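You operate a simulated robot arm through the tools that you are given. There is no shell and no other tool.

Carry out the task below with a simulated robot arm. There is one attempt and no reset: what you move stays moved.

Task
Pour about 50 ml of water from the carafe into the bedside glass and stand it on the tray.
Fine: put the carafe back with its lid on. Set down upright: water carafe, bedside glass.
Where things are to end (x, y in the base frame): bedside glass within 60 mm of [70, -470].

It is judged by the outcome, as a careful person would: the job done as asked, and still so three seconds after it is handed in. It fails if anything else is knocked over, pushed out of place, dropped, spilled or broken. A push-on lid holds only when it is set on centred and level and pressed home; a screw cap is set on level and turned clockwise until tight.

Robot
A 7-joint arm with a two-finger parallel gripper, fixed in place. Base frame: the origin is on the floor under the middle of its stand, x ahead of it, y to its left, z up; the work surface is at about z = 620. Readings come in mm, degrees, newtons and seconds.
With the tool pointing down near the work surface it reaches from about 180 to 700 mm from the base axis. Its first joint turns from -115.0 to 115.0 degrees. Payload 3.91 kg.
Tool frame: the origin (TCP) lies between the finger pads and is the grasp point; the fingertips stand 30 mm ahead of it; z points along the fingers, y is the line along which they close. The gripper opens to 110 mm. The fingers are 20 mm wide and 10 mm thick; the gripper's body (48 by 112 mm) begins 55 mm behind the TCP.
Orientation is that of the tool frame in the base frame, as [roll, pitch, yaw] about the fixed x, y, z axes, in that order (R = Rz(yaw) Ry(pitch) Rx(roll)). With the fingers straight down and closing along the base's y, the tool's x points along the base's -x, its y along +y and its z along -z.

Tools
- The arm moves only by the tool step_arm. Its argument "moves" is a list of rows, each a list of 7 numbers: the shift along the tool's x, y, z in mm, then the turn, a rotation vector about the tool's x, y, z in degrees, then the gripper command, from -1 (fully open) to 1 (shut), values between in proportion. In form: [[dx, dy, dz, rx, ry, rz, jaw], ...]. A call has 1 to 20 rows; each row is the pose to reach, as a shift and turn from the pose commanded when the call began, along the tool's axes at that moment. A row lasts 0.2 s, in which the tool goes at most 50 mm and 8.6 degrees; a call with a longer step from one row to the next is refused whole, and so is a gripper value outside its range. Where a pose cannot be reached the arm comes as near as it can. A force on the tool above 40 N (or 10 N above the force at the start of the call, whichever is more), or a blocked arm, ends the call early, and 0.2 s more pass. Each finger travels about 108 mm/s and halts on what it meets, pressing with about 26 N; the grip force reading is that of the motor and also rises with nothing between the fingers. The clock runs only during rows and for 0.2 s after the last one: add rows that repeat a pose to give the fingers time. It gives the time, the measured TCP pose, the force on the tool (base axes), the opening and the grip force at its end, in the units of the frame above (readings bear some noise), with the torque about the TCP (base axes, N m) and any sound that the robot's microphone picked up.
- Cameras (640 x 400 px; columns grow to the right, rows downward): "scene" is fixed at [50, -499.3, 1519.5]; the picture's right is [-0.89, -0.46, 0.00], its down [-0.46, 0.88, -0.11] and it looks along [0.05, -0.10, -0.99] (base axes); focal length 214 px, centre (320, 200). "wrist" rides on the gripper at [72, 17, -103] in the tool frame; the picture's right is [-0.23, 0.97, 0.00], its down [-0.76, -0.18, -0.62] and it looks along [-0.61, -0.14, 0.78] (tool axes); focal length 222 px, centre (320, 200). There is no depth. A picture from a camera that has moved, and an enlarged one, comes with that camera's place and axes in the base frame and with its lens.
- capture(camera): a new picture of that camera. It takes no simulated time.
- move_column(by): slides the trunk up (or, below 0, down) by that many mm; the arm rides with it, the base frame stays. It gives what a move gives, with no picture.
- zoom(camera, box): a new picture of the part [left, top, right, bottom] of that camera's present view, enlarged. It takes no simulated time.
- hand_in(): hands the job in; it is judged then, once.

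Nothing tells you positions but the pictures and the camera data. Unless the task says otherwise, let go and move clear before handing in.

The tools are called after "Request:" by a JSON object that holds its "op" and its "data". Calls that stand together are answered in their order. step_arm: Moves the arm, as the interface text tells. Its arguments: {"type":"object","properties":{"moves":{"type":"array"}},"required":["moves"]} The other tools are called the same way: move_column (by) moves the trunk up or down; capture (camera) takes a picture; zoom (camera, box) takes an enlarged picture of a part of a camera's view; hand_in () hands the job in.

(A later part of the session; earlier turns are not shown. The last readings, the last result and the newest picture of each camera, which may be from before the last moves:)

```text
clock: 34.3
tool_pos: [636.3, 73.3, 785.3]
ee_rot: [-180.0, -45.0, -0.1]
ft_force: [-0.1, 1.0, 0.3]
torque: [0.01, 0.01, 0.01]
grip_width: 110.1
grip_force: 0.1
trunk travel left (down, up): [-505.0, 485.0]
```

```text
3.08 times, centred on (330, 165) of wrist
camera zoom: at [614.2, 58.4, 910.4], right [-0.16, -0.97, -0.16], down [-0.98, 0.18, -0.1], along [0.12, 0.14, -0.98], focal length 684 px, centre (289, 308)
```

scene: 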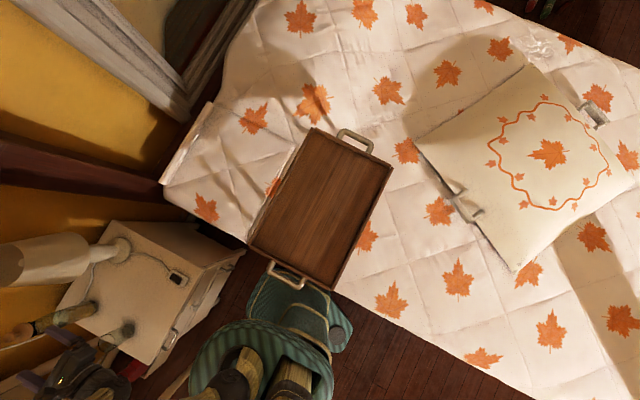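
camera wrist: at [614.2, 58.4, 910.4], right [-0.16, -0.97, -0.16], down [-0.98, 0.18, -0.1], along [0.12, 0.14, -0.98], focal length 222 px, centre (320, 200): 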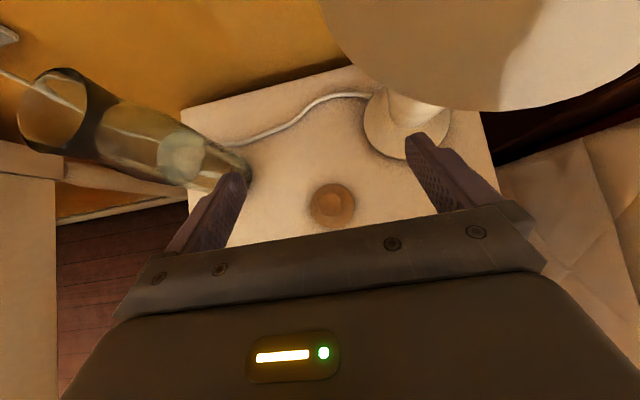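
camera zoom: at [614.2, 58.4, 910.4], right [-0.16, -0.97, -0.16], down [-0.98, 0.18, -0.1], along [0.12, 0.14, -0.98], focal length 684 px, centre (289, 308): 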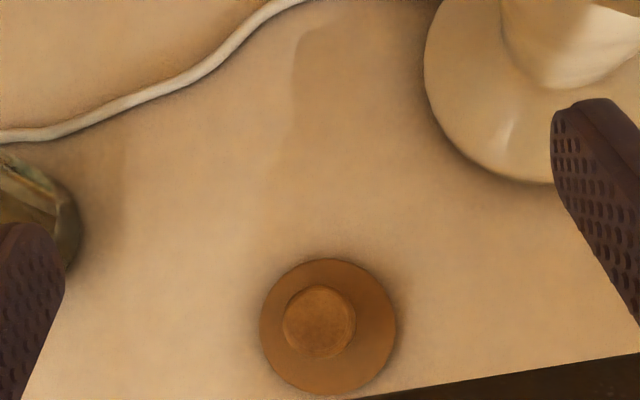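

The lid rests upright at about (638, 84). Next comes the carafe (axis about (705, 215.5), rim about z 815, water surface about z 719). I'll reorient to a flatter tool heading 30° inward so the gripper stays clear of the glass.

Request:
{"op": "step_arm", "data": {"moves": [[-4, -20, -9, 0, 5, 0, -1], [-8, -39, -18, 0, 10, 0, -1], [-12, -58, -27, 0, 15, 0, -1], [-14.8, -77, -36, 0, 20, 0, -1], [-14.8, -77, -36, 0, 20, 0, -1]]}}

Request:
{"op": "step_arm", "data": {"moves": [[0, 0, 0, 6.8, 0, -3.2, -1], [0, 0, 0, 13.6, 0, -6.35, -1], [0, 0, 0, 20.4, 0, -9.5, -1], [0, 0, 0, 27.2, 0, -12.7, -1], [0, 0, 0, 27.2, 0, -12.7, -1]]}}

Request:
{"op": "capture", "data": {"camera": "wrist"}}

Request:
{"op": "capture", "data": {"camera": "scene"}}

```text
clock: 35.5
tool_pos: [597.9, 152.2, 800.3]
ee_rot: [-180.0, -65.0, -0.1]
ft_force: [0.4, -0.1, 0.0]
torque: [0.01, -0.01, 0.04]
grip_width: 110.2
grip_force: 0.0
trunk travel left (down, up): [-505.0, 485.0]
```

```text
clock: 36.7
tool_pos: [599.1, 151.5, 801.5]
ee_rot: [180.0, -64.9, 30.2]
ft_force: [-0.6, 0.4, 0.3]
torque: [0.01, -0.02, 0.01]
grip_width: 109.9
grip_force: 0.0
trunk travel left (down, up): [-505.0, 485.0]
```

```text
taken
camera wrist: at [552.0, 106.6, 910.5], right [0.41, -0.89, -0.21], down [-0.86, -0.29, -0.43], along [0.32, 0.35, -0.88], focal length 222 px, centre (320, 200)
```

wrist: 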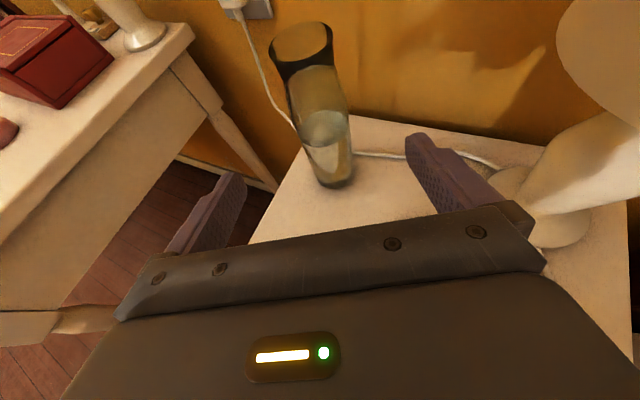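

```text
taken
```

scene: 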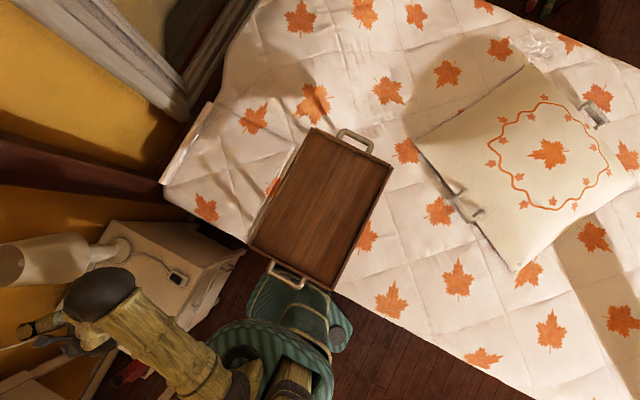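

The pose is good and I have a clear view of the open carafe. I'll zoom to refine its shape and the water level.

Request:
{"op": "zoom", "data": {"camera": "wrist", "box": [240, 10, 400, 200]}}

Request:
{"op": "zoom", "data": {"camera": "scene", "box": [0, 260, 160, 400]}}

```text
2.11 times, centred on (320, 105) of wrist
camera zoom: at [552.0, 106.6, 910.5], right [0.41, -0.89, -0.21], down [-0.86, -0.29, -0.43], along [0.32, 0.35, -0.88], focal length 468 px, centre (320, 400)
```

zoom: 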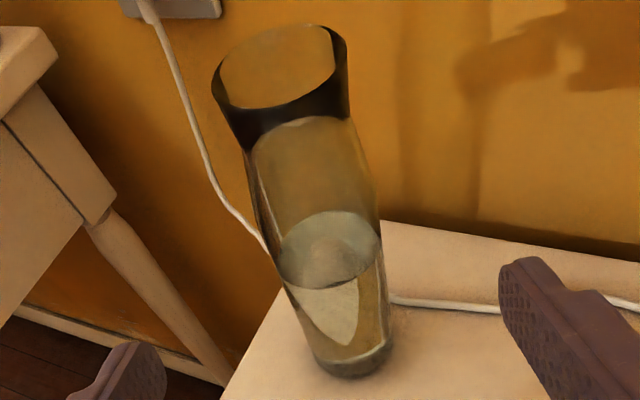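

```text
2.86 times, centred on (80, 330) of scene
camera zoom: at [50.0, -499.3, 1519.5], right [-0.89, -0.46, 0.0], down [-0.46, 0.88, -0.11], along [0.05, -0.1, -0.99], focal length 613 px, centre (1006, -171)
```

zoom: 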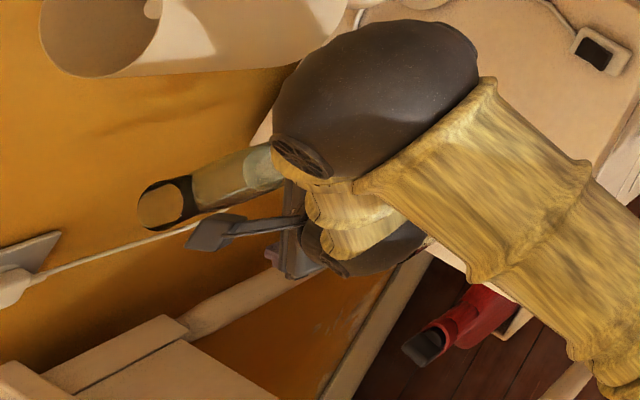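

The carafe's water surface is at about z 720, roughly 220 ml, so flow should start near 74° of tilt and 50 ml should be out by about 77°. Before picking it up I'll rehearse the pour motion empty, with the trunk 150 mm higher, to make sure the arm can reach it.

Request:
{"op": "move_column", "data": {"by": 150}}

Request:
{"op": "step_arm", "data": {"moves": [[0, 0, 0, -6.8, 0, 3.2, -1], [0, 0, 0, -13.6, 0, 6.35, -1], [0, 0, 0, -20.4, 0, 9.5, -1], [0, 0, 0, -27.2, 0, 12.7, -1], [0, 0, 0, -27.2, 0, 12.7, -1]]}}

```text
clock: 38.5
tool_pos: [597.5, 151.3, 951.0]
ee_rot: [-180.0, -65.0, 30.0]
ft_force: [-0.6, -0.6, 0.0]
torque: [0.0, 0.02, 0.0]
grip_width: 109.8
grip_force: 0.1
trunk travel left (down, up): [-655.0, 335.0]
```

```text
clock: 39.7
tool_pos: [597.5, 151.9, 950.9]
ee_rot: [179.9, -64.9, -0.2]
ft_force: [-0.3, 0.6, 0.0]
torque: [-0.01, 0.01, -0.03]
grip_width: 110.1
grip_force: 0.0
trunk travel left (down, up): [-655.0, 335.0]
```

Request:
{"op": "step_arm", "data": {"moves": [[-24, 13, -9, 0, 0, 0, -1], [-48, 26, -18, 0, 0, 0, -1], [-72, 39, -27, 0, 0, 0, -1], [-95.4, 52.5, -36.6, 0, 0, 0, -1], [-95.4, 52.5, -36.6, 0, 0, 0, -1]]}}

Request:
{"op": "step_arm", "data": {"moves": [[0, 0, 0, -3.4, 0, -7.25, -1], [0, 0, 0, -6.8, 0, -14.5, -1], [0, 0, 0, -10.1, 0, -21.8, -1], [0, 0, 0, -13.5, 0, -29, -1], [0, 0, 0, -16.9, 0, -36.3, -1], [0, 0, 0, -20.3, 0, -43.5, -1], [0, 0, 0, -23.7, 0, -50.8, -1], [0, 0, 0, -27.0, 0, -58, -1], [0, 0, 0, -30.4, 0, -65.3, -1], [0, 0, 0, -33.8, 0, -72.5, -1], [0, 0, 0, -33.8, 0, -72.5, -1]]}}

Request:
{"op": "capture", "data": {"camera": "wrist"}}

Request:
{"op": "capture", "data": {"camera": "scene"}}

```text
clock: 40.9
tool_pos: [525.6, 99.7, 879.3]
ee_rot: [179.9, -65.1, 0.0]
ft_force: [1.2, -0.3, -0.4]
torque: [-0.03, 0.0, -0.01]
grip_width: 110.1
grip_force: 0.1
trunk travel left (down, up): [-655.0, 335.0]
```

```text
clock: 43.3
tool_pos: [525.3, 100.8, 880.2]
ee_rot: [94.2, -8.9, 64.5]
ft_force: [-0.2, 1.0, 0.7]
torque: [-0.01, 0.02, 0.02]
grip_width: 109.9
grip_force: 0.1
trunk travel left (down, up): [-655.0, 335.0]
```

```text
taken
camera wrist: at [461.7, 205.4, 915.7], right [-0.1, -0.37, 0.92], down [-0.89, -0.39, -0.25], along [0.45, -0.84, -0.29], focal length 222 px, centre (320, 200)
```

wrist: 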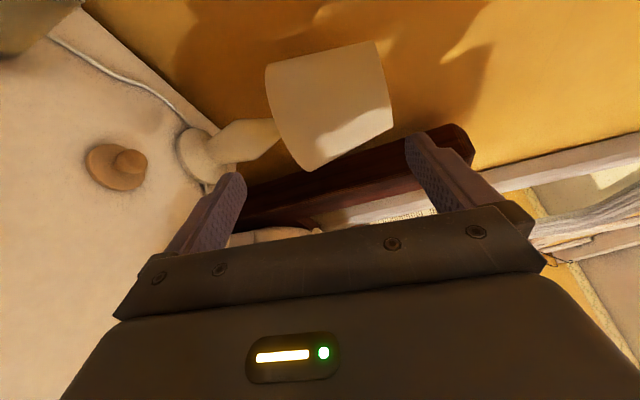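

```text
taken
```

scene: 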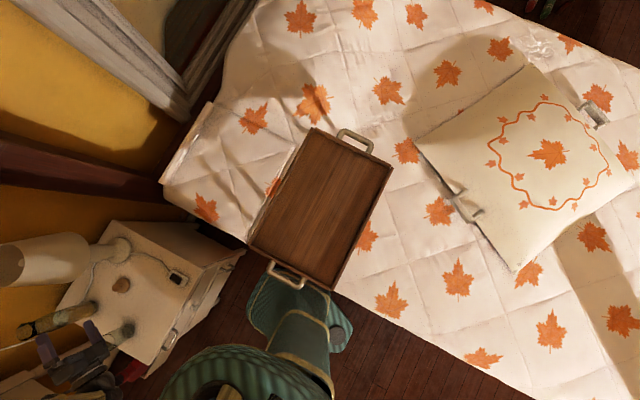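

The rehearsal reached 80° of tilt accurately. I'll check the glass in the scene view, then undo the rehearsal.

Request:
{"op": "zoom", "data": {"camera": "scene", "box": [20, 280, 160, 400]}}

Request:
{"op": "step_arm", "data": {"moves": [[0, 0, 0, 3.4, 0, 7.25, -1], [0, 0, 0, 6.8, 0, 14.5, -1], [0, 0, 0, 10.1, 0, 21.8, -1], [0, 0, 0, 13.5, 0, 29, -1], [0, 0, 0, 16.9, 0, 36.3, -1], [0, 0, 0, 20.3, 0, 43.5, -1], [0, 0, 0, 23.7, 0, 50.8, -1], [0, 0, 0, 27.0, 0, 58, -1], [0, 0, 0, 30.4, 0, 65.3, -1], [0, 0, 0, 33.8, 0, 72.5, -1], [0, 0, 0, 33.8, 0, 72.5, -1]]}}

Request:
{"op": "capture", "data": {"camera": "wrist"}}

```text
3.33 times, centred on (90, 340) of scene
camera zoom: at [50.0, -499.3, 1519.5], right [-0.89, -0.46, 0.0], down [-0.46, 0.88, -0.11], along [0.05, -0.1, -0.99], focal length 715 px, centre (1087, -267)
```

zoom: 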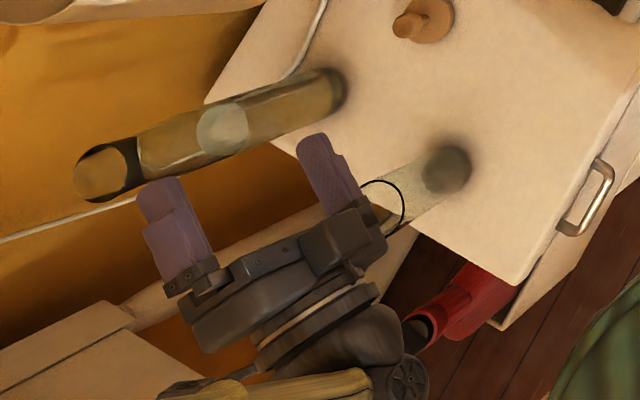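

```text
clock: 45.7
tool_pos: [523.8, 98.8, 880.7]
ee_rot: [-179.7, -64.9, -0.3]
ft_force: [-0.2, 0.4, -0.2]
torque: [-0.02, 0.01, 0.02]
grip_width: 110.0
grip_force: 0.0
trunk travel left (down, up): [-655.0, 335.0]
```

```text
taken
camera wrist: at [461.2, 83.6, 989.1], right [-0.1, -0.97, -0.21], down [-0.89, 0.18, -0.43], along [0.45, 0.14, -0.88], focal length 222 px, centre (320, 200)
```

wrist: 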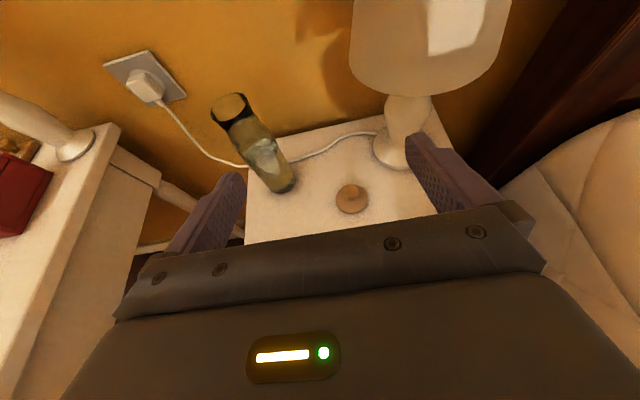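

Now back to the approach pose: reverse the translation, turn the heading 30°, and lower the trunk again.

Request:
{"op": "step_arm", "data": {"moves": [[24, -13, 9, 0, 0, 0, -1], [48, -26, 18, 0, 0, 0, -1], [72, -39, 27, 0, 0, 0, -1], [95.4, -52.5, 36.6, 0, 0, 0, -1], [95.4, -52.5, 36.6, 0, 0, 0, -1]]}}

Request:
{"op": "step_arm", "data": {"moves": [[0, 0, 0, 6.8, 0, -3.2, -1], [0, 0, 0, 13.6, 0, -6.35, -1], [0, 0, 0, 20.4, 0, -9.5, -1], [0, 0, 0, 27.2, 0, -12.7, -1], [0, 0, 0, 27.2, 0, -12.7, -1]]}}

Request:
{"op": "move_column", "data": {"by": -150}}

```text
clock: 46.9
tool_pos: [598.0, 151.5, 950.1]
ee_rot: [-180.0, -64.9, 0.0]
ft_force: [0.1, 0.6, 0.2]
torque: [0.02, 0.02, 0.01]
grip_width: 110.1
grip_force: 0.1
trunk travel left (down, up): [-655.0, 335.0]
```

```text
clock: 48.1
tool_pos: [597.7, 152.4, 951.0]
ee_rot: [180.0, -65.1, 30.1]
ft_force: [-0.3, -0.1, -0.7]
torque: [0.0, 0.01, -0.01]
grip_width: 109.9
grip_force: 0.2
trunk travel left (down, up): [-655.0, 335.0]
```

```text
clock: 49.8
tool_pos: [597.4, 152.4, 801.9]
ee_rot: [179.9, -65.0, 29.9]
ft_force: [-0.3, -0.5, 0.5]
torque: [0.03, -0.01, 0.0]
grip_width: 109.8
grip_force: 0.1
trunk travel left (down, up): [-505.0, 485.0]
```

Request:
{"op": "step_arm", "data": {"moves": [[-14, -0.5, 14, 0, 0, 0, -1], [-28, -1, 28, 0, 0, 0, -1], [-41, -1.5, 41, 0, 0, 0, -1], [-41, -1.5, 41, 0, 0, 0, -1]]}}

Request:
{"op": "capture", "data": {"camera": "wrist"}}

Request:
{"op": "zoom", "data": {"camera": "scene", "box": [20, 280, 160, 400]}}

```text
clock: 50.8
tool_pos: [614.8, 163.0, 745.2]
ee_rot: [-180.0, -65.0, 30.0]
ft_force: [0.0, 0.4, 0.5]
torque: [-0.01, -0.02, -0.01]
grip_width: 110.0
grip_force: 0.1
trunk travel left (down, up): [-505.0, 485.0]
```

```text
taken
camera wrist: at [568.8, 118.4, 854.8], right [0.4, -0.89, -0.21], down [-0.86, -0.29, -0.43], along [0.32, 0.35, -0.88], focal length 222 px, centre (320, 200)
```

wrist: 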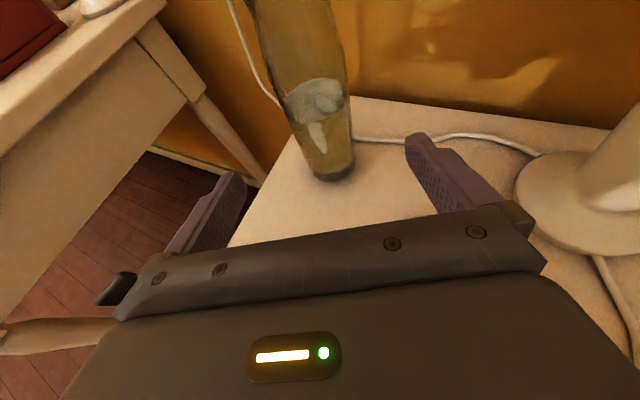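

```text
3.33 times, centred on (90, 340) of scene
camera zoom: at [50.0, -499.3, 1519.5], right [-0.89, -0.46, 0.0], down [-0.46, 0.88, -0.11], along [0.05, -0.1, -0.99], focal length 715 px, centre (1087, -267)
```

zoom: 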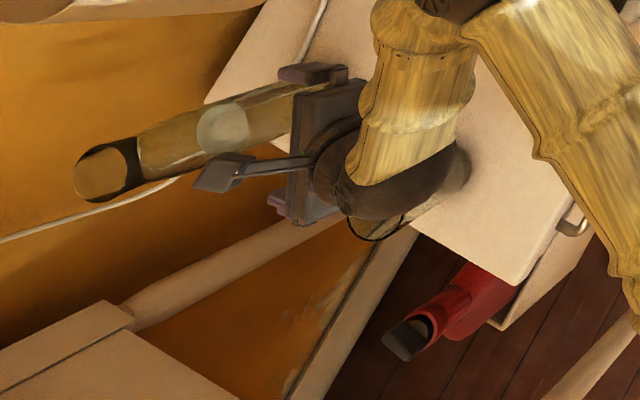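

Alignment looks good. I'll advance along the tool axis with the jaws open around the carafe.

Request:
{"op": "step_arm", "data": {"moves": [[0, 0, 20, 0, 0, 0, -1], [0, 0, 40, 0, 0, 0, -1], [0, 0, 60, 0, 0, 0, -1], [0, 0, 80, 0, 0, 0, -1], [0, 0, 80, 0, 0, 0, -1]]}}

Request:
{"op": "capture", "data": {"camera": "wrist"}}

Request:
{"op": "zoom", "data": {"camera": "scene", "box": [20, 280, 160, 400]}}

```text
clock: 52.0
tool_pos: [677.6, 199.1, 710.9]
ee_rot: [-180.0, -65.0, 30.0]
ft_force: [0.0, -0.3, 0.1]
torque: [0.0, -0.02, 0.0]
grip_width: 109.9
grip_force: 0.1
trunk travel left (down, up): [-505.0, 485.0]
```

```text
taken
camera wrist: at [631.9, 154.0, 821.5], right [0.4, -0.89, -0.21], down [-0.86, -0.29, -0.43], along [0.32, 0.35, -0.88], focal length 222 px, centre (320, 200)
```

wrist: 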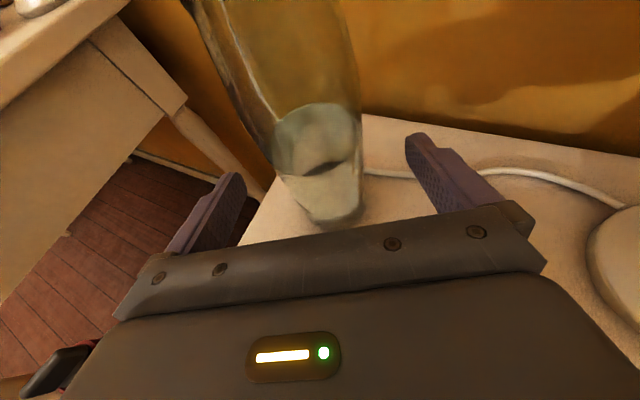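

```text
3.33 times, centred on (90, 340) of scene
camera zoom: at [50.0, -499.3, 1519.5], right [-0.89, -0.46, 0.0], down [-0.46, 0.88, -0.11], along [0.05, -0.1, -0.99], focal length 715 px, centre (1087, -267)
```

zoom: 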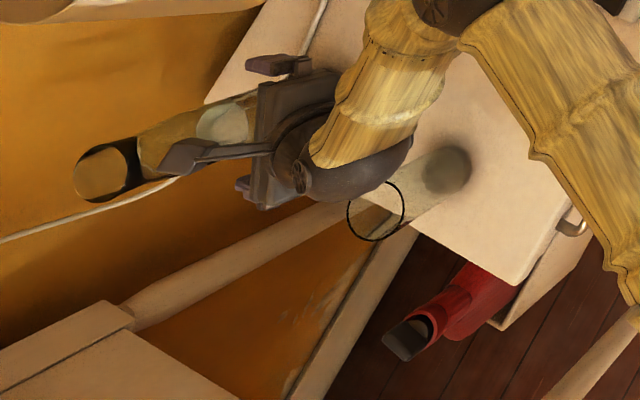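

I'll finish the advance, then part close the jaws to check they are centred before gripping.

Request:
{"op": "step_arm", "data": {"moves": [[0, 0, 15, 0, 0, 0, -1], [0, 0, 30, 0, 0, 0, -0.8], [0, 0, 30, 0, 0, 0, -0.5], [0, 0, 30, 0, 0, 0, -0.31], [0, 0, 30, 0, 0, 0, -0.31]]}}

Request:
{"op": "zoom", "data": {"camera": "wrist", "box": [190, 60, 450, 260]}}

Request:
{"op": "zoom", "data": {"camera": "scene", "box": [30, 280, 130, 360]}}

```text
clock: 53.2
tool_pos: [700.2, 212.7, 699.6]
ee_rot: [180.0, -64.9, 29.9]
ft_force: [0.1, 0.4, 0.2]
torque: [-0.01, 0.02, -0.04]
grip_width: 72.0
grip_force: 0.1
trunk travel left (down, up): [-505.0, 485.0]
```

```text
2.00 times, centred on (320, 160) of wrist
camera zoom: at [654.5, 167.1, 809.0], right [0.4, -0.89, -0.21], down [-0.86, -0.29, -0.43], along [0.32, 0.35, -0.88], focal length 444 px, centre (320, 280)
```

zoom: 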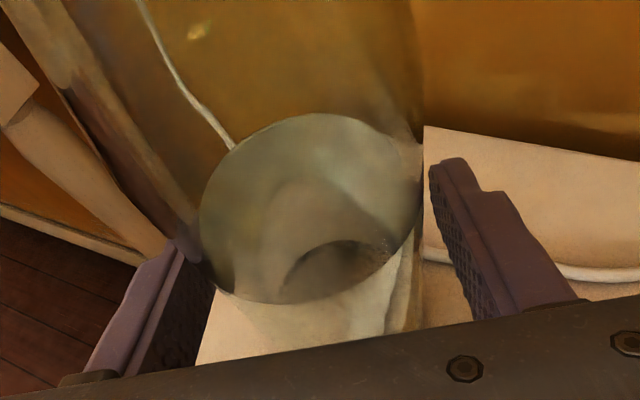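

```text
5.00 times, centred on (80, 320) of scene
camera zoom: at [50.0, -499.3, 1519.5], right [-0.89, -0.46, 0.0], down [-0.46, 0.88, -0.11], along [0.05, -0.1, -0.99], focal length 1072 px, centre (1520, -400)
```

zoom: 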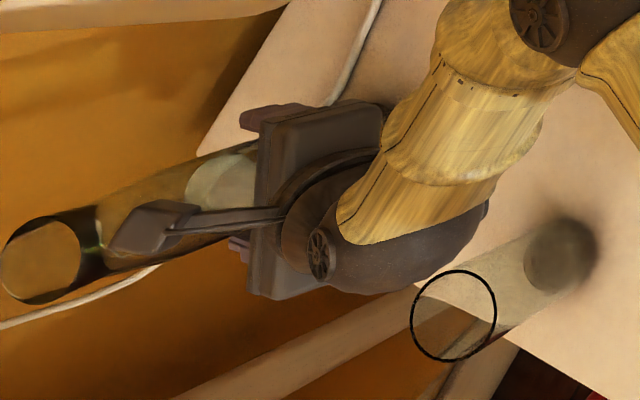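

The jaws are nearly centred. I'll close gently onto the body.

Request:
{"op": "step_arm", "data": {"moves": [[0, 0, 0, 0, 0, 0, -0.24], [0, 0, 0, 0, 0, 0, -0.18], [0, 0, 0, 0, 0, 0, -0.12], [0, 0, 0, 0, 0, 0, -0.08], [0, 0, 0, 0, 0, 0, -0.04], [0, 0, 0, 0, 0, 0, 0.0], [0, 0, 0, 0, 0, 0, 0.2], [0, 0, 0, 0, 0, 0, 0.5], [0, 0, 0, 0, 0, 0, 0.5]]}}

Request:
{"op": "zoom", "data": {"camera": "wrist", "box": [190, 60, 450, 260]}}

Request:
{"op": "zoom", "data": {"camera": "scene", "box": [30, 280, 130, 360]}}

```text
clock: 55.2
tool_pos: [701.4, 212.2, 699.4]
ee_rot: [-180.0, -65.0, 30.0]
ft_force: [-0.4, -0.8, 0.2]
torque: [-0.05, 0.0, -0.04]
grip_width: 55.4
grip_force: 25.8
trunk travel left (down, up): [-505.0, 485.0]
```

```text
2.00 times, centred on (320, 160) of wrist
camera zoom: at [654.5, 167.0, 809.1], right [0.4, -0.89, -0.21], down [-0.86, -0.29, -0.43], along [0.32, 0.35, -0.88], focal length 444 px, centre (320, 280)
```

zoom: 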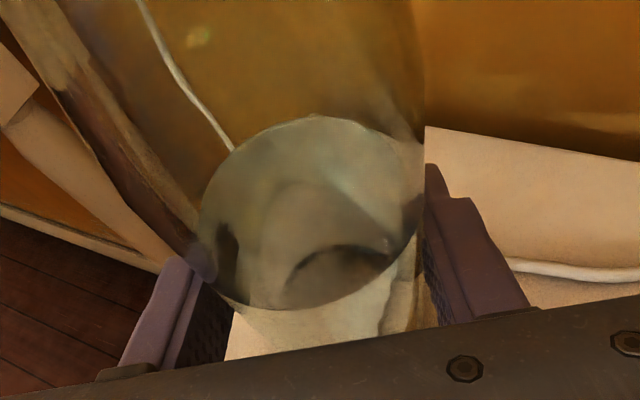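

```text
5.00 times, centred on (80, 320) of scene
camera zoom: at [50.0, -499.3, 1519.5], right [-0.89, -0.46, 0.0], down [-0.46, 0.88, -0.11], along [0.05, -0.1, -0.99], focal length 1072 px, centre (1520, -400)
```

zoom: 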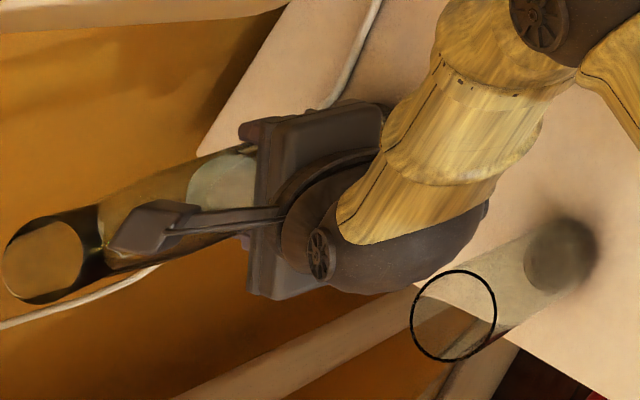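

The carafe is gripped (55.4 mm across) at TCP (700.7, 212.6, 699.5). I'll lift straight up slowly.

Request:
{"op": "step_arm", "data": {"moves": [[2.7, 0, -1.3, 0, 0, 0, 0.6], [7.2, 0, -3.4, 0, 0, 0, 0.6], [13.6, 0, -6.3, 0, 0, 0, 0.6], [22.6, 0, -10.6, 0, 0, 0, 0.6], [34, 0, -15.8, 0, 0, 0, 0.6], [45.3, 0, -21.1, 0, 0, 0, 0.6], [56.6, 0, -26.4, 0, 0, 0, 0.6], [68, 0, -31.7, 0, 0, 0, 0.6], [68, 0, -31.7, 0, 0, 0, 0.6], [68, 0, -31.7, 0, 0, 0, 0.6]]}}

Request:
{"op": "capture", "data": {"camera": "wrist"}}

Request:
{"op": "zoom", "data": {"camera": "scene", "box": [0, 280, 140, 390]}}

```text
clock: 57.4
tool_pos: [700.2, 212.7, 774.7]
ee_rot: [-180.0, -65.0, 29.9]
ft_force: [0.2, 0.4, -5.3]
torque: [-0.03, 0.01, 0.05]
grip_width: 55.1
grip_force: 26.0
trunk travel left (down, up): [-505.0, 485.0]
```

```text
taken
camera wrist: at [655.5, 167.2, 884.6], right [0.4, -0.89, -0.21], down [-0.86, -0.29, -0.43], along [0.32, 0.35, -0.88], focal length 222 px, centre (320, 200)
```

wrist: 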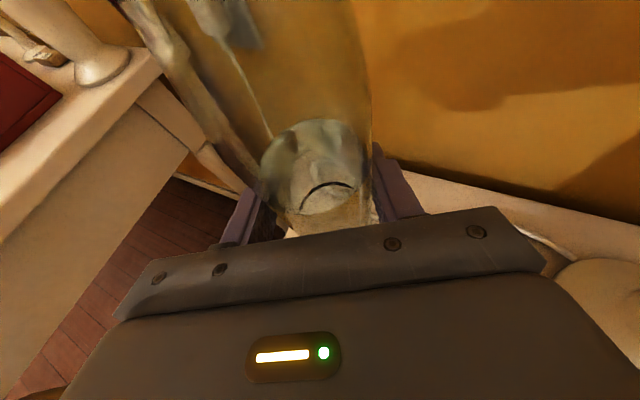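

```text
3.64 times, centred on (70, 335) of scene
camera zoom: at [50.0, -499.3, 1519.5], right [-0.89, -0.46, 0.0], down [-0.46, 0.88, -0.11], along [0.05, -0.1, -0.99], focal length 780 px, centre (1229, -291)
```

zoom: 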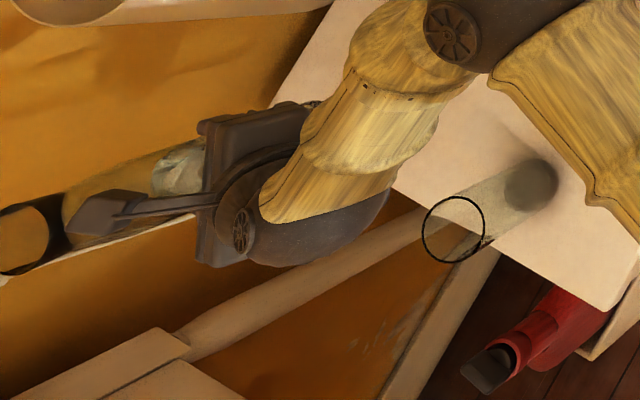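

The carafe (about 5.3 N) is held securely. I'll carry it smoothly to beside the glass at about (524, 99) while turning the heading to straight ahead.

Request:
{"op": "step_arm", "data": {"moves": [[-1.0, 0.1, -2.1, -0.3, 0, 0.14, 0.6], [-3.8, 0.4, -8.2, -1.2, 0, 0.55, 0.6], [-8.2, 0.9, -17.5, -2.5, 0, 1.2, 0.6], [-13.8, 1.6, -29.7, -4.25, 0, 2.0, 0.6], [-20.5, 2.4, -44.1, -6.3, 0, 2.95, 0.6], [-28, 3.2, -60.1, -8.6, 0, 4.0, 0.6], [-36, 4.1, -77.3, -11.1, 0, 5.2, 0.6], [-44.3, 5.1, -95.1, -13.6, 0, 6.35, 0.6], [-52.6, 6.1, -112.8, -16.1, 0, 7.5, 0.6], [-60.6, 7, -130, -18.6, 0, 8.7, 0.6], [-68.1, 7.8, -146, -20.9, 0, 9.75, 0.6], [-74.8, 8.6, -160.4, -22.95, 0, 10.7, 0.6], [-80.4, 9.3, -172.6, -24.7, 0, 11.5, 0.6], [-84.8, 9.8, -181.9, -26, 0, 12.15, 0.6], [-87.6, 10.1, -188, -26.9, 0, 12.56, 0.6], [-88.6, 10.2, -190.1, -27.2, 0, 12.7, 0.6], [-88.6, 10.2, -190.1, -27.2, 0, 12.7, 0.6]]}}

Request:
{"op": "capture", "data": {"camera": "wrist"}}

Request:
{"op": "zoom", "data": {"camera": "scene", "box": [30, 280, 170, 390]}}

```text
clock: 61.0
tool_pos: [524.0, 99.7, 774.8]
ee_rot: [180.0, -64.9, -0.1]
ft_force: [-0.6, -0.3, -4.2]
torque: [-0.01, 0.01, -0.03]
grip_width: 55.2
grip_force: 25.7
trunk travel left (down, up): [-505.0, 485.0]
```

```text
taken
camera wrist: at [461.7, 82.8, 884.5], right [-0.1, -0.97, -0.21], down [-0.89, 0.18, -0.43], along [0.45, 0.14, -0.88], focal length 222 px, centre (320, 200)
```

wrist: 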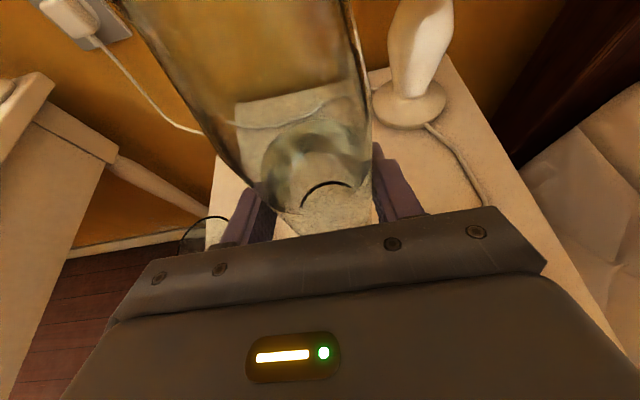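

```text
3.64 times, centred on (100, 335) of scene
camera zoom: at [50.0, -499.3, 1519.5], right [-0.89, -0.46, 0.0], down [-0.46, 0.88, -0.11], along [0.05, -0.1, -0.99], focal length 780 px, centre (1120, -291)
```

zoom: 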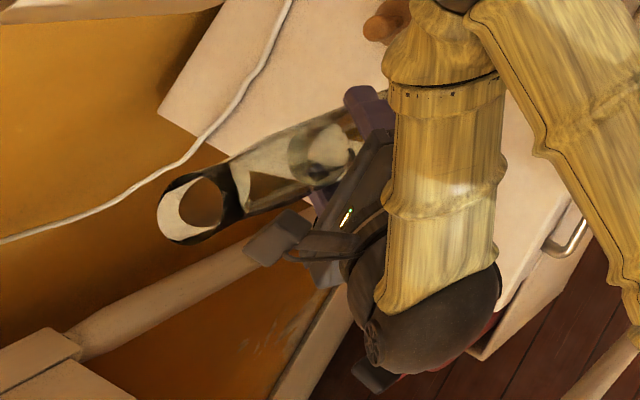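

The carafe is beside the glass. I'll tilt it to 60° first, well before any flow should start, while still a bit high.

Request:
{"op": "step_arm", "data": {"moves": [[0, 0, 0, -0.85, 0, -1.8, 0.6], [0, 0, 0, -2.5, 0, -5.4, 0.6], [0, 0, 0, -4.6, 0, -10.0, 0.6], [0, 0, 0, -6.8, 0, -14.5, 0.6], [0, 0, 0, -9.3, 0, -19.9, 0.6], [0, 0, 0, -11.8, 0, -25.4, 0.6], [0, 0, 0, -14.4, 0, -30.8, 0.6], [0, 0, 0, -16.9, 0, -36.3, 0.6], [0, 0, 0, -19.4, 0, -41.7, 0.6], [0, 0, 0, -21.6, 0, -46.2, 0.6], [0, 0, 0, -23.2, 0, -49.8, 0.6], [0, 0, 0, -24.5, 0, -52.6, 0.6], [0, 0, 0, -25.4, 0, -54.4, 0.6], [0, 0, 0, -25.4, 0, -54.4, 0.6]]}}

Request:
{"op": "capture", "data": {"camera": "wrist"}}

Request:
{"op": "zoom", "data": {"camera": "scene", "box": [30, 280, 170, 390]}}

```text
clock: 64.0
tool_pos: [523.6, 100.3, 774.5]
ee_rot: [103.8, -26.9, 61.7]
ft_force: [0.2, 0.1, -4.1]
torque: [0.03, 0.03, -0.02]
grip_width: 55.1
grip_force: 25.8
trunk travel left (down, up): [-505.0, 485.0]
```

```text
taken
camera wrist: at [461.4, 186.5, 844.4], right [-0.1, -0.66, 0.74], down [-0.89, -0.28, -0.37], along [0.45, -0.69, -0.56], focal length 222 px, centre (320, 200)
```

wrist: 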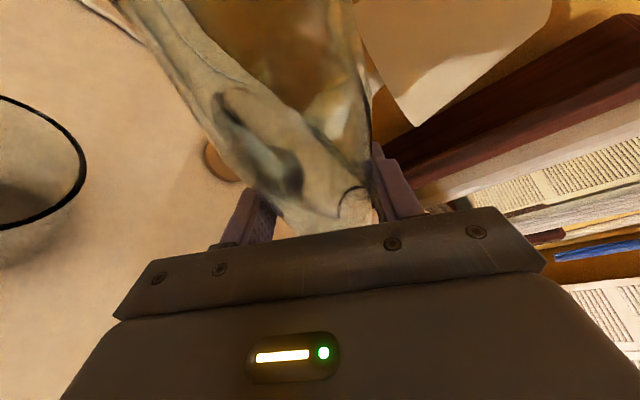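

```text
3.64 times, centred on (100, 335) of scene
camera zoom: at [50.0, -499.3, 1519.5], right [-0.89, -0.46, 0.0], down [-0.46, 0.88, -0.11], along [0.05, -0.1, -0.99], focal length 780 px, centre (1120, -291)
```

zoom: 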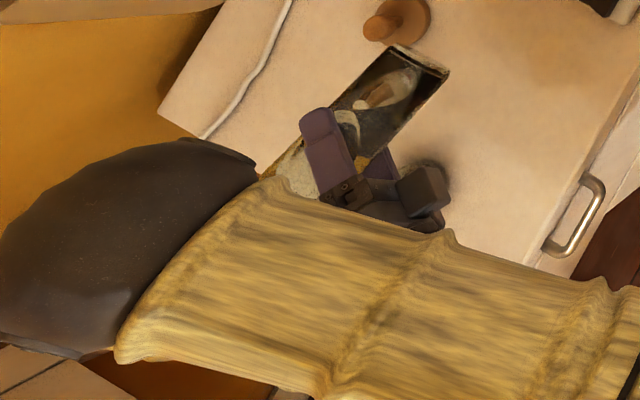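

The water has moved toward the mouth without flowing, and the glass rim is partly visible at the left of the wrist view. I'll try a zoom shifted toward that side to see both mouth and glass.

Request:
{"op": "zoom", "data": {"camera": "wrist", "box": [0, 0, 80, 400]}}

Request:
{"op": "zoom", "data": {"camera": "wrist", "box": [0, 0, 200, 250]}}

```text
1.00 times, centred on (40, 200) of wrist (not enlarged: the box is as wide or as high as the picture)
camera zoom: at [461.4, 186.5, 844.4], right [-0.1, -0.66, 0.74], down [-0.89, -0.28, -0.37], along [0.45, -0.69, -0.56], focal length 222 px, centre (600, 200)
```

zoom: 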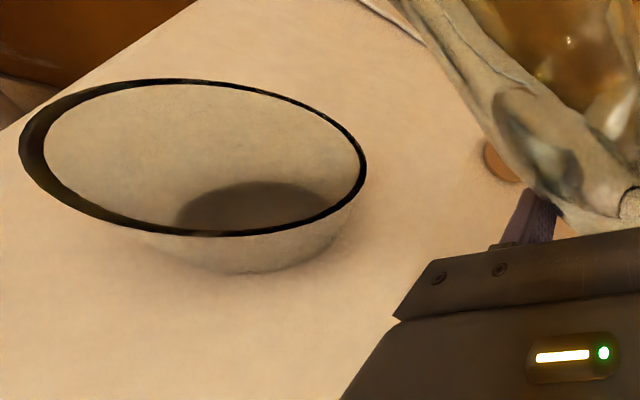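

```text
1.60 times, centred on (100, 125) of wrist
camera zoom: at [461.4, 186.5, 844.4], right [-0.1, -0.66, 0.74], down [-0.89, -0.28, -0.37], along [0.45, -0.69, -0.56], focal length 355 px, centre (672, 320)
```

zoom: 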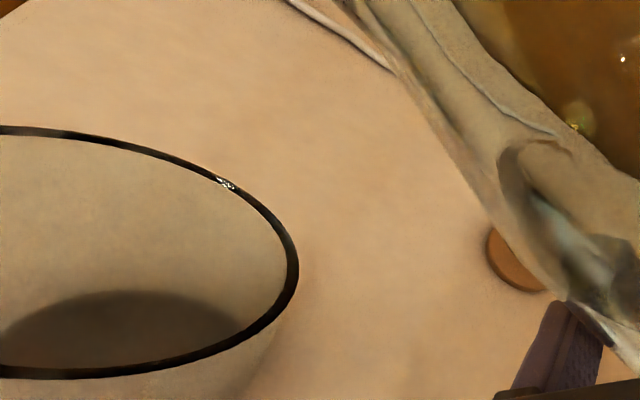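

The shifted view works very well: the glass rim centre is at about (527, 222), top at about z 703, outer radius about 32 mm. I'll lower the tilted carafe by 50 mm so the lip ends up about 20 mm above the glass.

Request:
{"op": "step_arm", "data": {"moves": [[-2.3, -4.3, 1.1, 0, 0, 0, 0.6], [-6.8, -13, 3.2, 0, 0, 0, 0.6], [-11.4, -21.7, 5.3, 0, 0, 0, 0.6], [-15.9, -30.3, 7.4, 0, 0, 0, 0.6], [-20.4, -39, 9.5, 0, 0, 0, 0.6], [-22.7, -43.3, 10.6, 0, 0, 0, 0.6], [-22.7, -43.3, 10.6, 0, 0, 0, 0.6]]}}

Request:
{"op": "zoom", "data": {"camera": "wrist", "box": [0, 0, 80, 400]}}

Request:
{"op": "zoom", "data": {"camera": "scene", "box": [30, 280, 170, 390]}}

```text
clock: 65.6
tool_pos: [524.7, 98.5, 726.5]
ee_rot: [103.7, -27.0, 61.6]
ft_force: [0.5, 0.6, -4.4]
torque: [0.06, 0.02, -0.01]
grip_width: 55.2
grip_force: 26.4
trunk travel left (down, up): [-505.0, 485.0]
```

```text
1.00 times, centred on (40, 200) of wrist (not enlarged: the box is as wide or as high as the picture)
camera zoom: at [461.7, 186.9, 794.2], right [-0.1, -0.66, 0.74], down [-0.89, -0.28, -0.37], along [0.45, -0.69, -0.56], focal length 222 px, centre (600, 200)
```

zoom: 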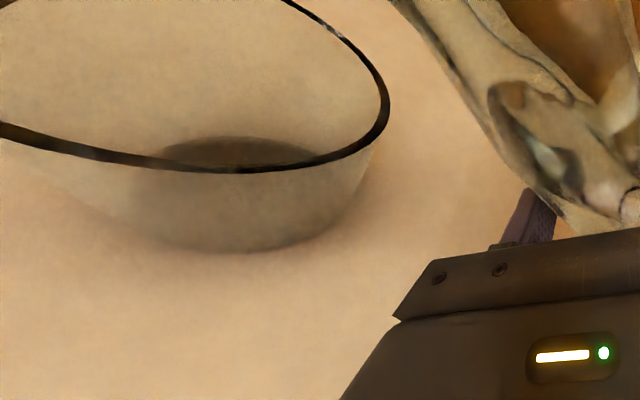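

```text
3.64 times, centred on (100, 335) of scene
camera zoom: at [50.0, -499.3, 1519.5], right [-0.89, -0.46, 0.0], down [-0.46, 0.88, -0.11], along [0.05, -0.1, -0.99], focal length 780 px, centre (1120, -291)
```

zoom: 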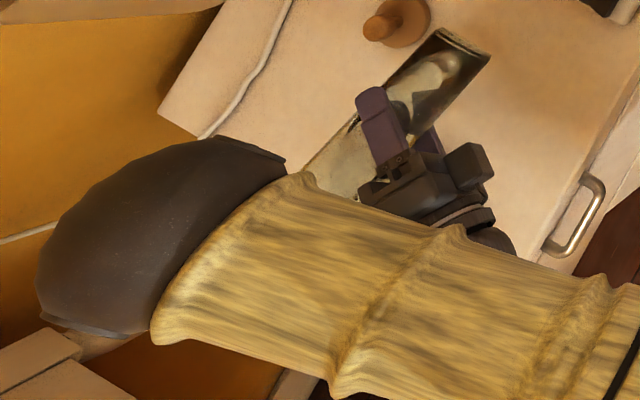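

I'm in position with no flow yet. I'll tilt on to 70° slowly and look.

Request:
{"op": "step_arm", "data": {"moves": [[0, 0, 0, -0.6, 0, -1.36, 0.6], [0, 0, 0, -1.48, 0, -3.17, 0.6], [0, 0, 0, -2.3, 0, -5.0, 0.6], [0, 0, 0, -3.17, 0, -6.8, 0.6], [0, 0, 0, -3.8, 0, -8.16, 0.6], [0, 0, 0, -4.23, 0, -9.06, 0.6], [0, 0, 0, -4.23, 0, -9.06, 0.6]]}}

Request:
{"op": "zoom", "data": {"camera": "wrist", "box": [0, 0, 80, 400]}}

Request:
{"op": "capture", "data": {"camera": "wrist"}}

```text
clock: 67.2
tool_pos: [524.8, 99.8, 723.4]
ee_rot: [98.7, -18.1, 63.5]
ft_force: [-0.1, -0.8, -4.9]
torque: [0.07, 0.02, 0.0]
grip_width: 55.2
grip_force: 26.1
trunk travel left (down, up): [-505.0, 485.0]
```

```text
1.00 times, centred on (40, 200) of wrist (not enlarged: the box is as wide or as high as the picture)
camera zoom: at [462.0, 197.1, 778.3], right [-0.1, -0.53, 0.85], down [-0.89, -0.34, -0.31], along [0.45, -0.78, -0.43], focal length 222 px, centre (600, 200)
```

zoom: 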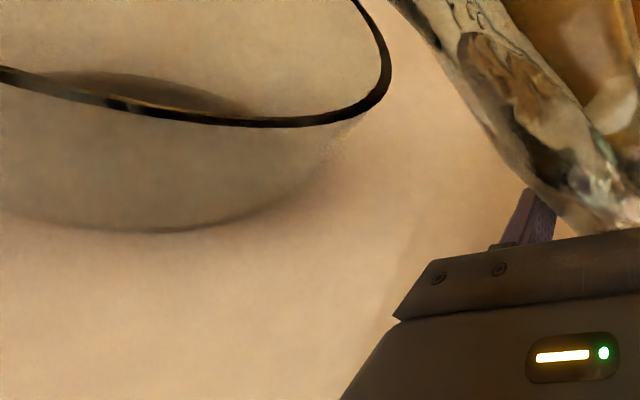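

```text
taken
camera wrist: at [462.0, 197.1, 778.3], right [-0.1, -0.53, 0.85], down [-0.89, -0.34, -0.31], along [0.45, -0.78, -0.43], focal length 222 px, centre (320, 200)
```

wrist: 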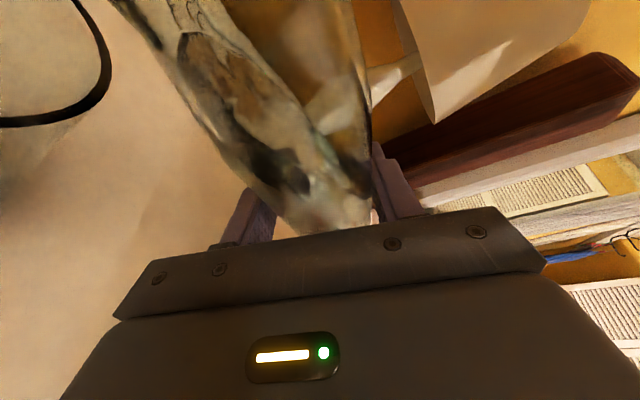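

No flow at 70°. I'll continue to 73° slowly.

Request:
{"op": "step_arm", "data": {"moves": [[0, 0, 0, -0.42, 0, -0.91, 0.6], [0, 0, 0, -0.85, 0, -1.81, 0.6], [0, 0, 0, -1.27, 0, -2.72, 0.6], [0, 0, 0, -1.27, 0, -2.72, 0.6], [0, 0, 0, -1.27, 0, -2.72, 0.6]]}}

Request:
{"op": "zoom", "data": {"camera": "wrist", "box": [0, 0, 80, 400]}}

```text
clock: 68.4
tool_pos: [523.3, 99.5, 725.1]
ee_rot: [97.4, -15.2, 63.9]
ft_force: [0.8, -0.1, -4.2]
torque: [0.05, 0.0, -0.01]
grip_width: 55.4
grip_force: 26.3
trunk travel left (down, up): [-505.0, 485.0]
```

```text
1.00 times, centred on (40, 200) of wrist (not enlarged: the box is as wide or as high as the picture)
camera zoom: at [461.5, 199.6, 773.3], right [-0.1, -0.48, 0.87], down [-0.89, -0.36, -0.29], along [0.45, -0.8, -0.39], focal length 222 px, centre (600, 200)
```

zoom: 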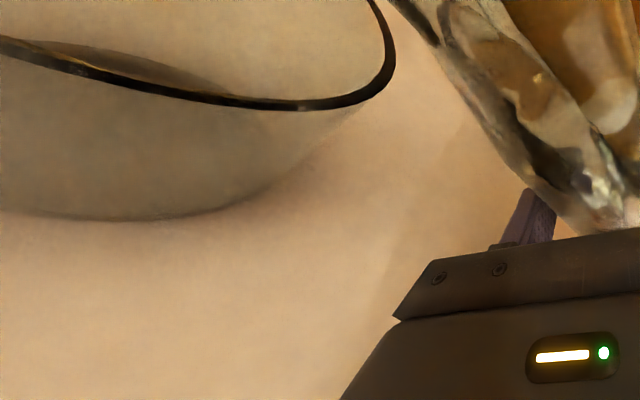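

Request:
{"op": "step_arm", "data": {"moves": [[0, 0, 0, -0.42, 0, -0.91, 0.6], [0, 0, 0, -0.85, 0, -1.81, 0.6], [0, 0, 0, -0.85, 0, -1.81, 0.6], [0, 0, 0, -0.85, 0, -1.81, 0.6]]}}

Request:
{"op": "zoom", "data": {"camera": "wrist", "box": [0, 0, 80, 400]}}

Request:
{"op": "zoom", "data": {"camera": "wrist", "box": [0, 0, 400, 160]}}

```text
clock: 69.4
tool_pos: [523.9, 99.0, 724.6]
ee_rot: [96.5, -13.5, 64.2]
ft_force: [1.1, 0.1, -4.4]
torque: [0.05, 0.01, 0.02]
grip_width: 55.3
grip_force: 26.2
trunk travel left (down, up): [-505.0, 485.0]
```

```text
1.00 times, centred on (40, 200) of wrist (not enlarged: the box is as wide or as high as the picture)
camera zoom: at [461.2, 201.1, 769.7], right [-0.1, -0.45, 0.89], down [-0.89, -0.37, -0.28], along [0.45, -0.81, -0.36], focal length 222 px, centre (600, 200)
```

zoom: 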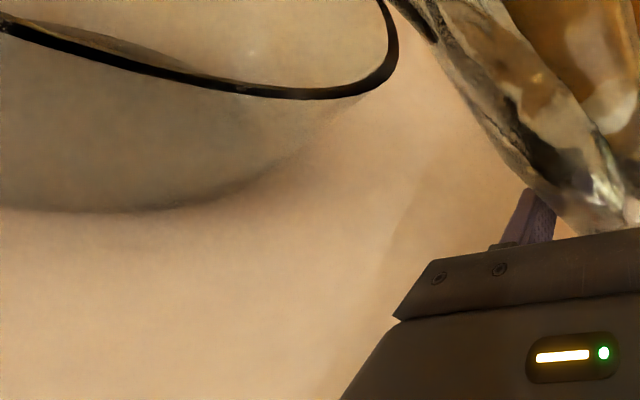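

```text
1.60 times, centred on (200, 80) of wrist
camera zoom: at [461.2, 201.1, 769.7], right [-0.1, -0.45, 0.89], down [-0.89, -0.37, -0.28], along [0.45, -0.81, -0.36], focal length 355 px, centre (512, 392)
```

zoom: 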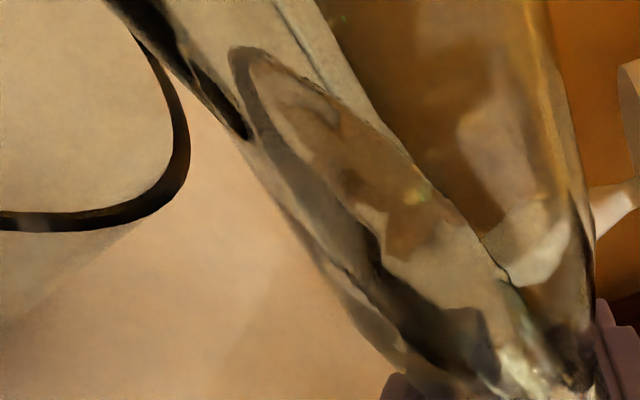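

Request:
{"op": "zoom", "data": {"camera": "wrist", "box": [0, 0, 300, 10]}}

Request:
{"op": "zoom", "data": {"camera": "wrist", "box": [0, 0, 640, 10]}}

```text
2.13 times, centred on (150, 5) of wrist
camera zoom: at [461.2, 201.1, 769.7], right [-0.1, -0.45, 0.89], down [-0.89, -0.37, -0.28], along [0.45, -0.81, -0.36], focal length 474 px, centre (683, 616)
```

zoom: 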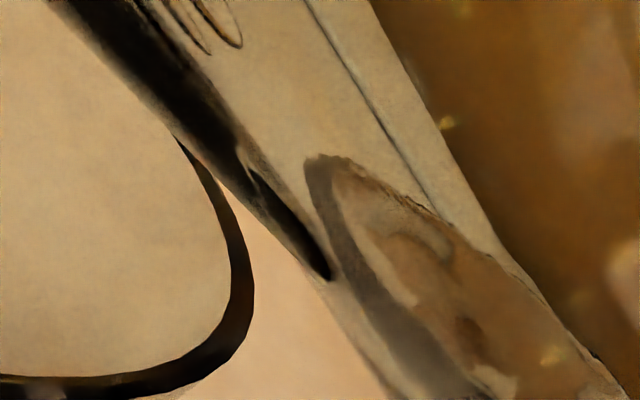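

```text
1.00 times, centred on (320, 5) of wrist (not enlarged: the box is as wide or as high as the picture)
camera zoom: at [461.2, 201.1, 769.7], right [-0.1, -0.45, 0.89], down [-0.89, -0.37, -0.28], along [0.45, -0.81, -0.36], focal length 222 px, centre (320, 395)
```

zoom: 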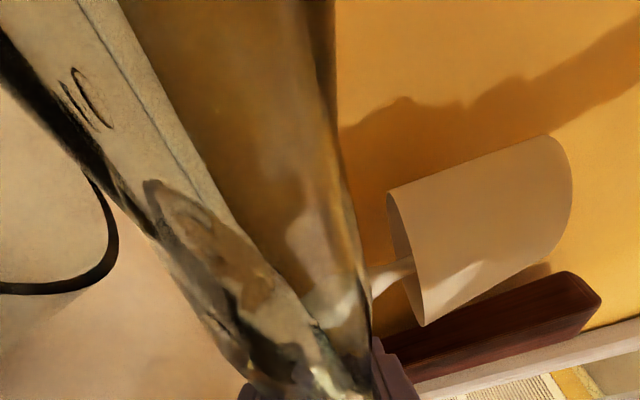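

No flow at 75°; the water front sits about 20 mm short of the rim. I'll continue in small increments.

Request:
{"op": "step_arm", "data": {"moves": [[0, 0, 0, -0.42, 0, -0.91, 0.6], [0, 0, 0, -0.85, 0, -1.81, 0.6], [0, 0, 0, -0.85, 0, -1.81, 0.6], [0, 0, 0, -0.85, 0, -1.81, 0.6]]}}

Request:
{"op": "zoom", "data": {"camera": "wrist", "box": [0, 0, 300, 10]}}

Request:
{"op": "zoom", "data": {"camera": "wrist", "box": [0, 0, 80, 400]}}

```text
clock: 70.4
tool_pos: [525.2, 99.9, 726.1]
ee_rot: [95.5, -11.7, 64.3]
ft_force: [0.2, -0.2, -4.0]
torque: [-0.03, 0.0, -0.02]
grip_width: 55.3
grip_force: 25.5
trunk travel left (down, up): [-505.0, 485.0]
```

```text
2.13 times, centred on (150, 5) of wrist
camera zoom: at [461.5, 202.8, 766.7], right [-0.1, -0.42, 0.9], down [-0.89, -0.37, -0.27], along [0.45, -0.83, -0.34], focal length 474 px, centre (683, 616)
```

zoom: 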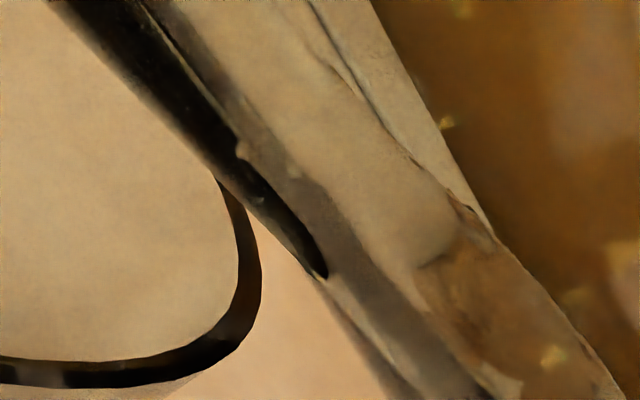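

```text
1.00 times, centred on (40, 200) of wrist (not enlarged: the box is as wide or as high as the picture)
camera zoom: at [461.5, 202.8, 766.7], right [-0.1, -0.42, 0.9], down [-0.89, -0.37, -0.27], along [0.45, -0.83, -0.34], focal length 222 px, centre (600, 200)
```

zoom: 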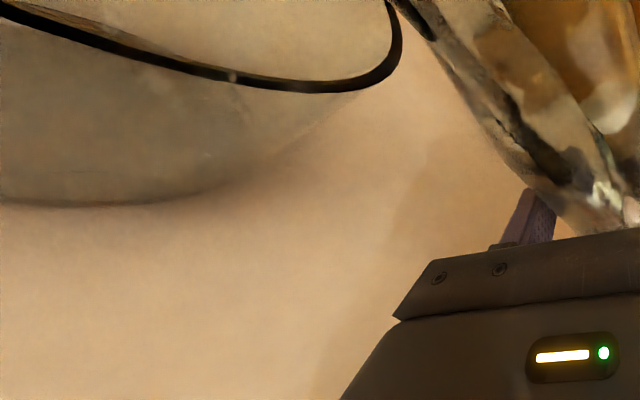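

The water front seems to be near the rim at 77°. I'll hold briefly and check whether it is flowing.

Request:
{"op": "step_arm", "data": {"moves": [[0, 0, 0, 0, 0, 0, 0.6], [0, 0, 0, 0, 0, 0, 0.6]]}}

Request:
{"op": "zoom", "data": {"camera": "wrist", "box": [0, 0, 300, 10]}}

Request:
{"op": "zoom", "data": {"camera": "wrist", "box": [0, 0, 40, 250]}}

Request:
{"op": "zoom", "data": {"camera": "scene", "box": [30, 280, 170, 390]}}

```text
clock: 71.0
tool_pos: [524.5, 99.1, 725.6]
ee_rot: [95.7, -11.8, 64.4]
ft_force: [0.4, -0.4, -4.8]
torque: [0.04, 0.01, -0.01]
grip_width: 55.3
grip_force: 26.3
trunk travel left (down, up): [-505.0, 485.0]
```

```text
2.13 times, centred on (150, 5) of wrist
camera zoom: at [461.5, 202.8, 766.7], right [-0.1, -0.42, 0.9], down [-0.89, -0.37, -0.27], along [0.45, -0.83, -0.34], focal length 474 px, centre (683, 616)
```

zoom: 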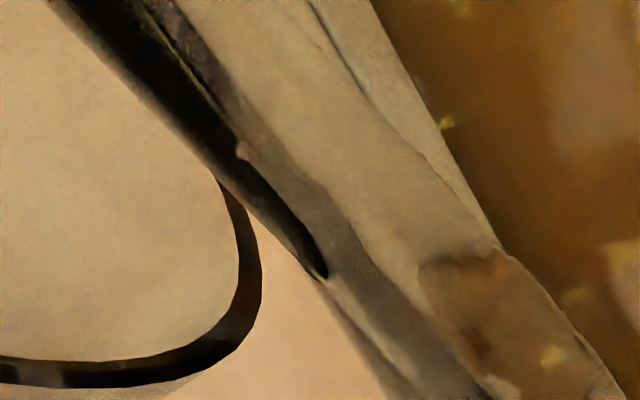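

```text
1.60 times, centred on (20, 125) of wrist
camera zoom: at [461.5, 202.8, 766.7], right [-0.1, -0.42, 0.9], down [-0.89, -0.37, -0.27], along [0.45, -0.83, -0.34], focal length 355 px, centre (800, 320)
```

zoom: 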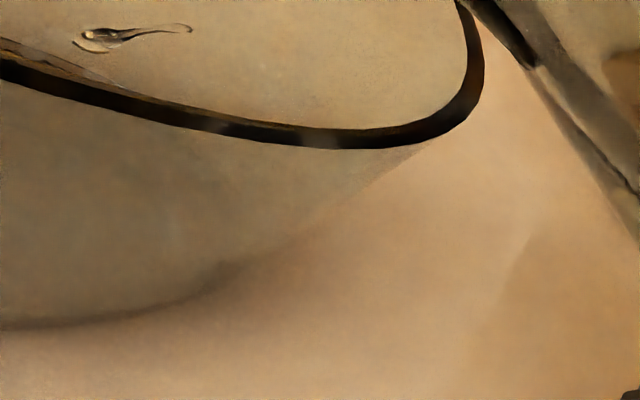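

```text
3.64 times, centred on (100, 335) of scene
camera zoom: at [50.0, -499.3, 1519.5], right [-0.89, -0.46, 0.0], down [-0.46, 0.88, -0.11], along [0.05, -0.1, -0.99], focal length 780 px, centre (1120, -291)
```

zoom: 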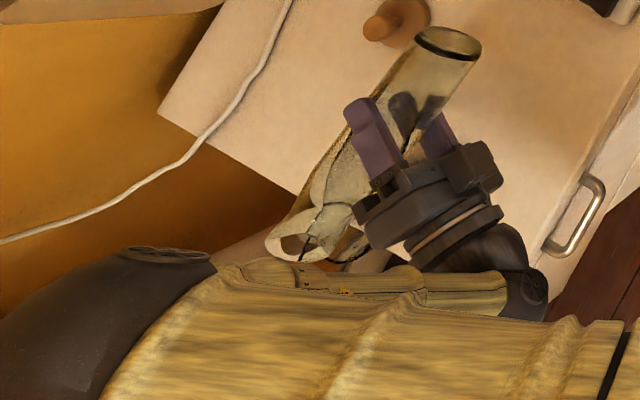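

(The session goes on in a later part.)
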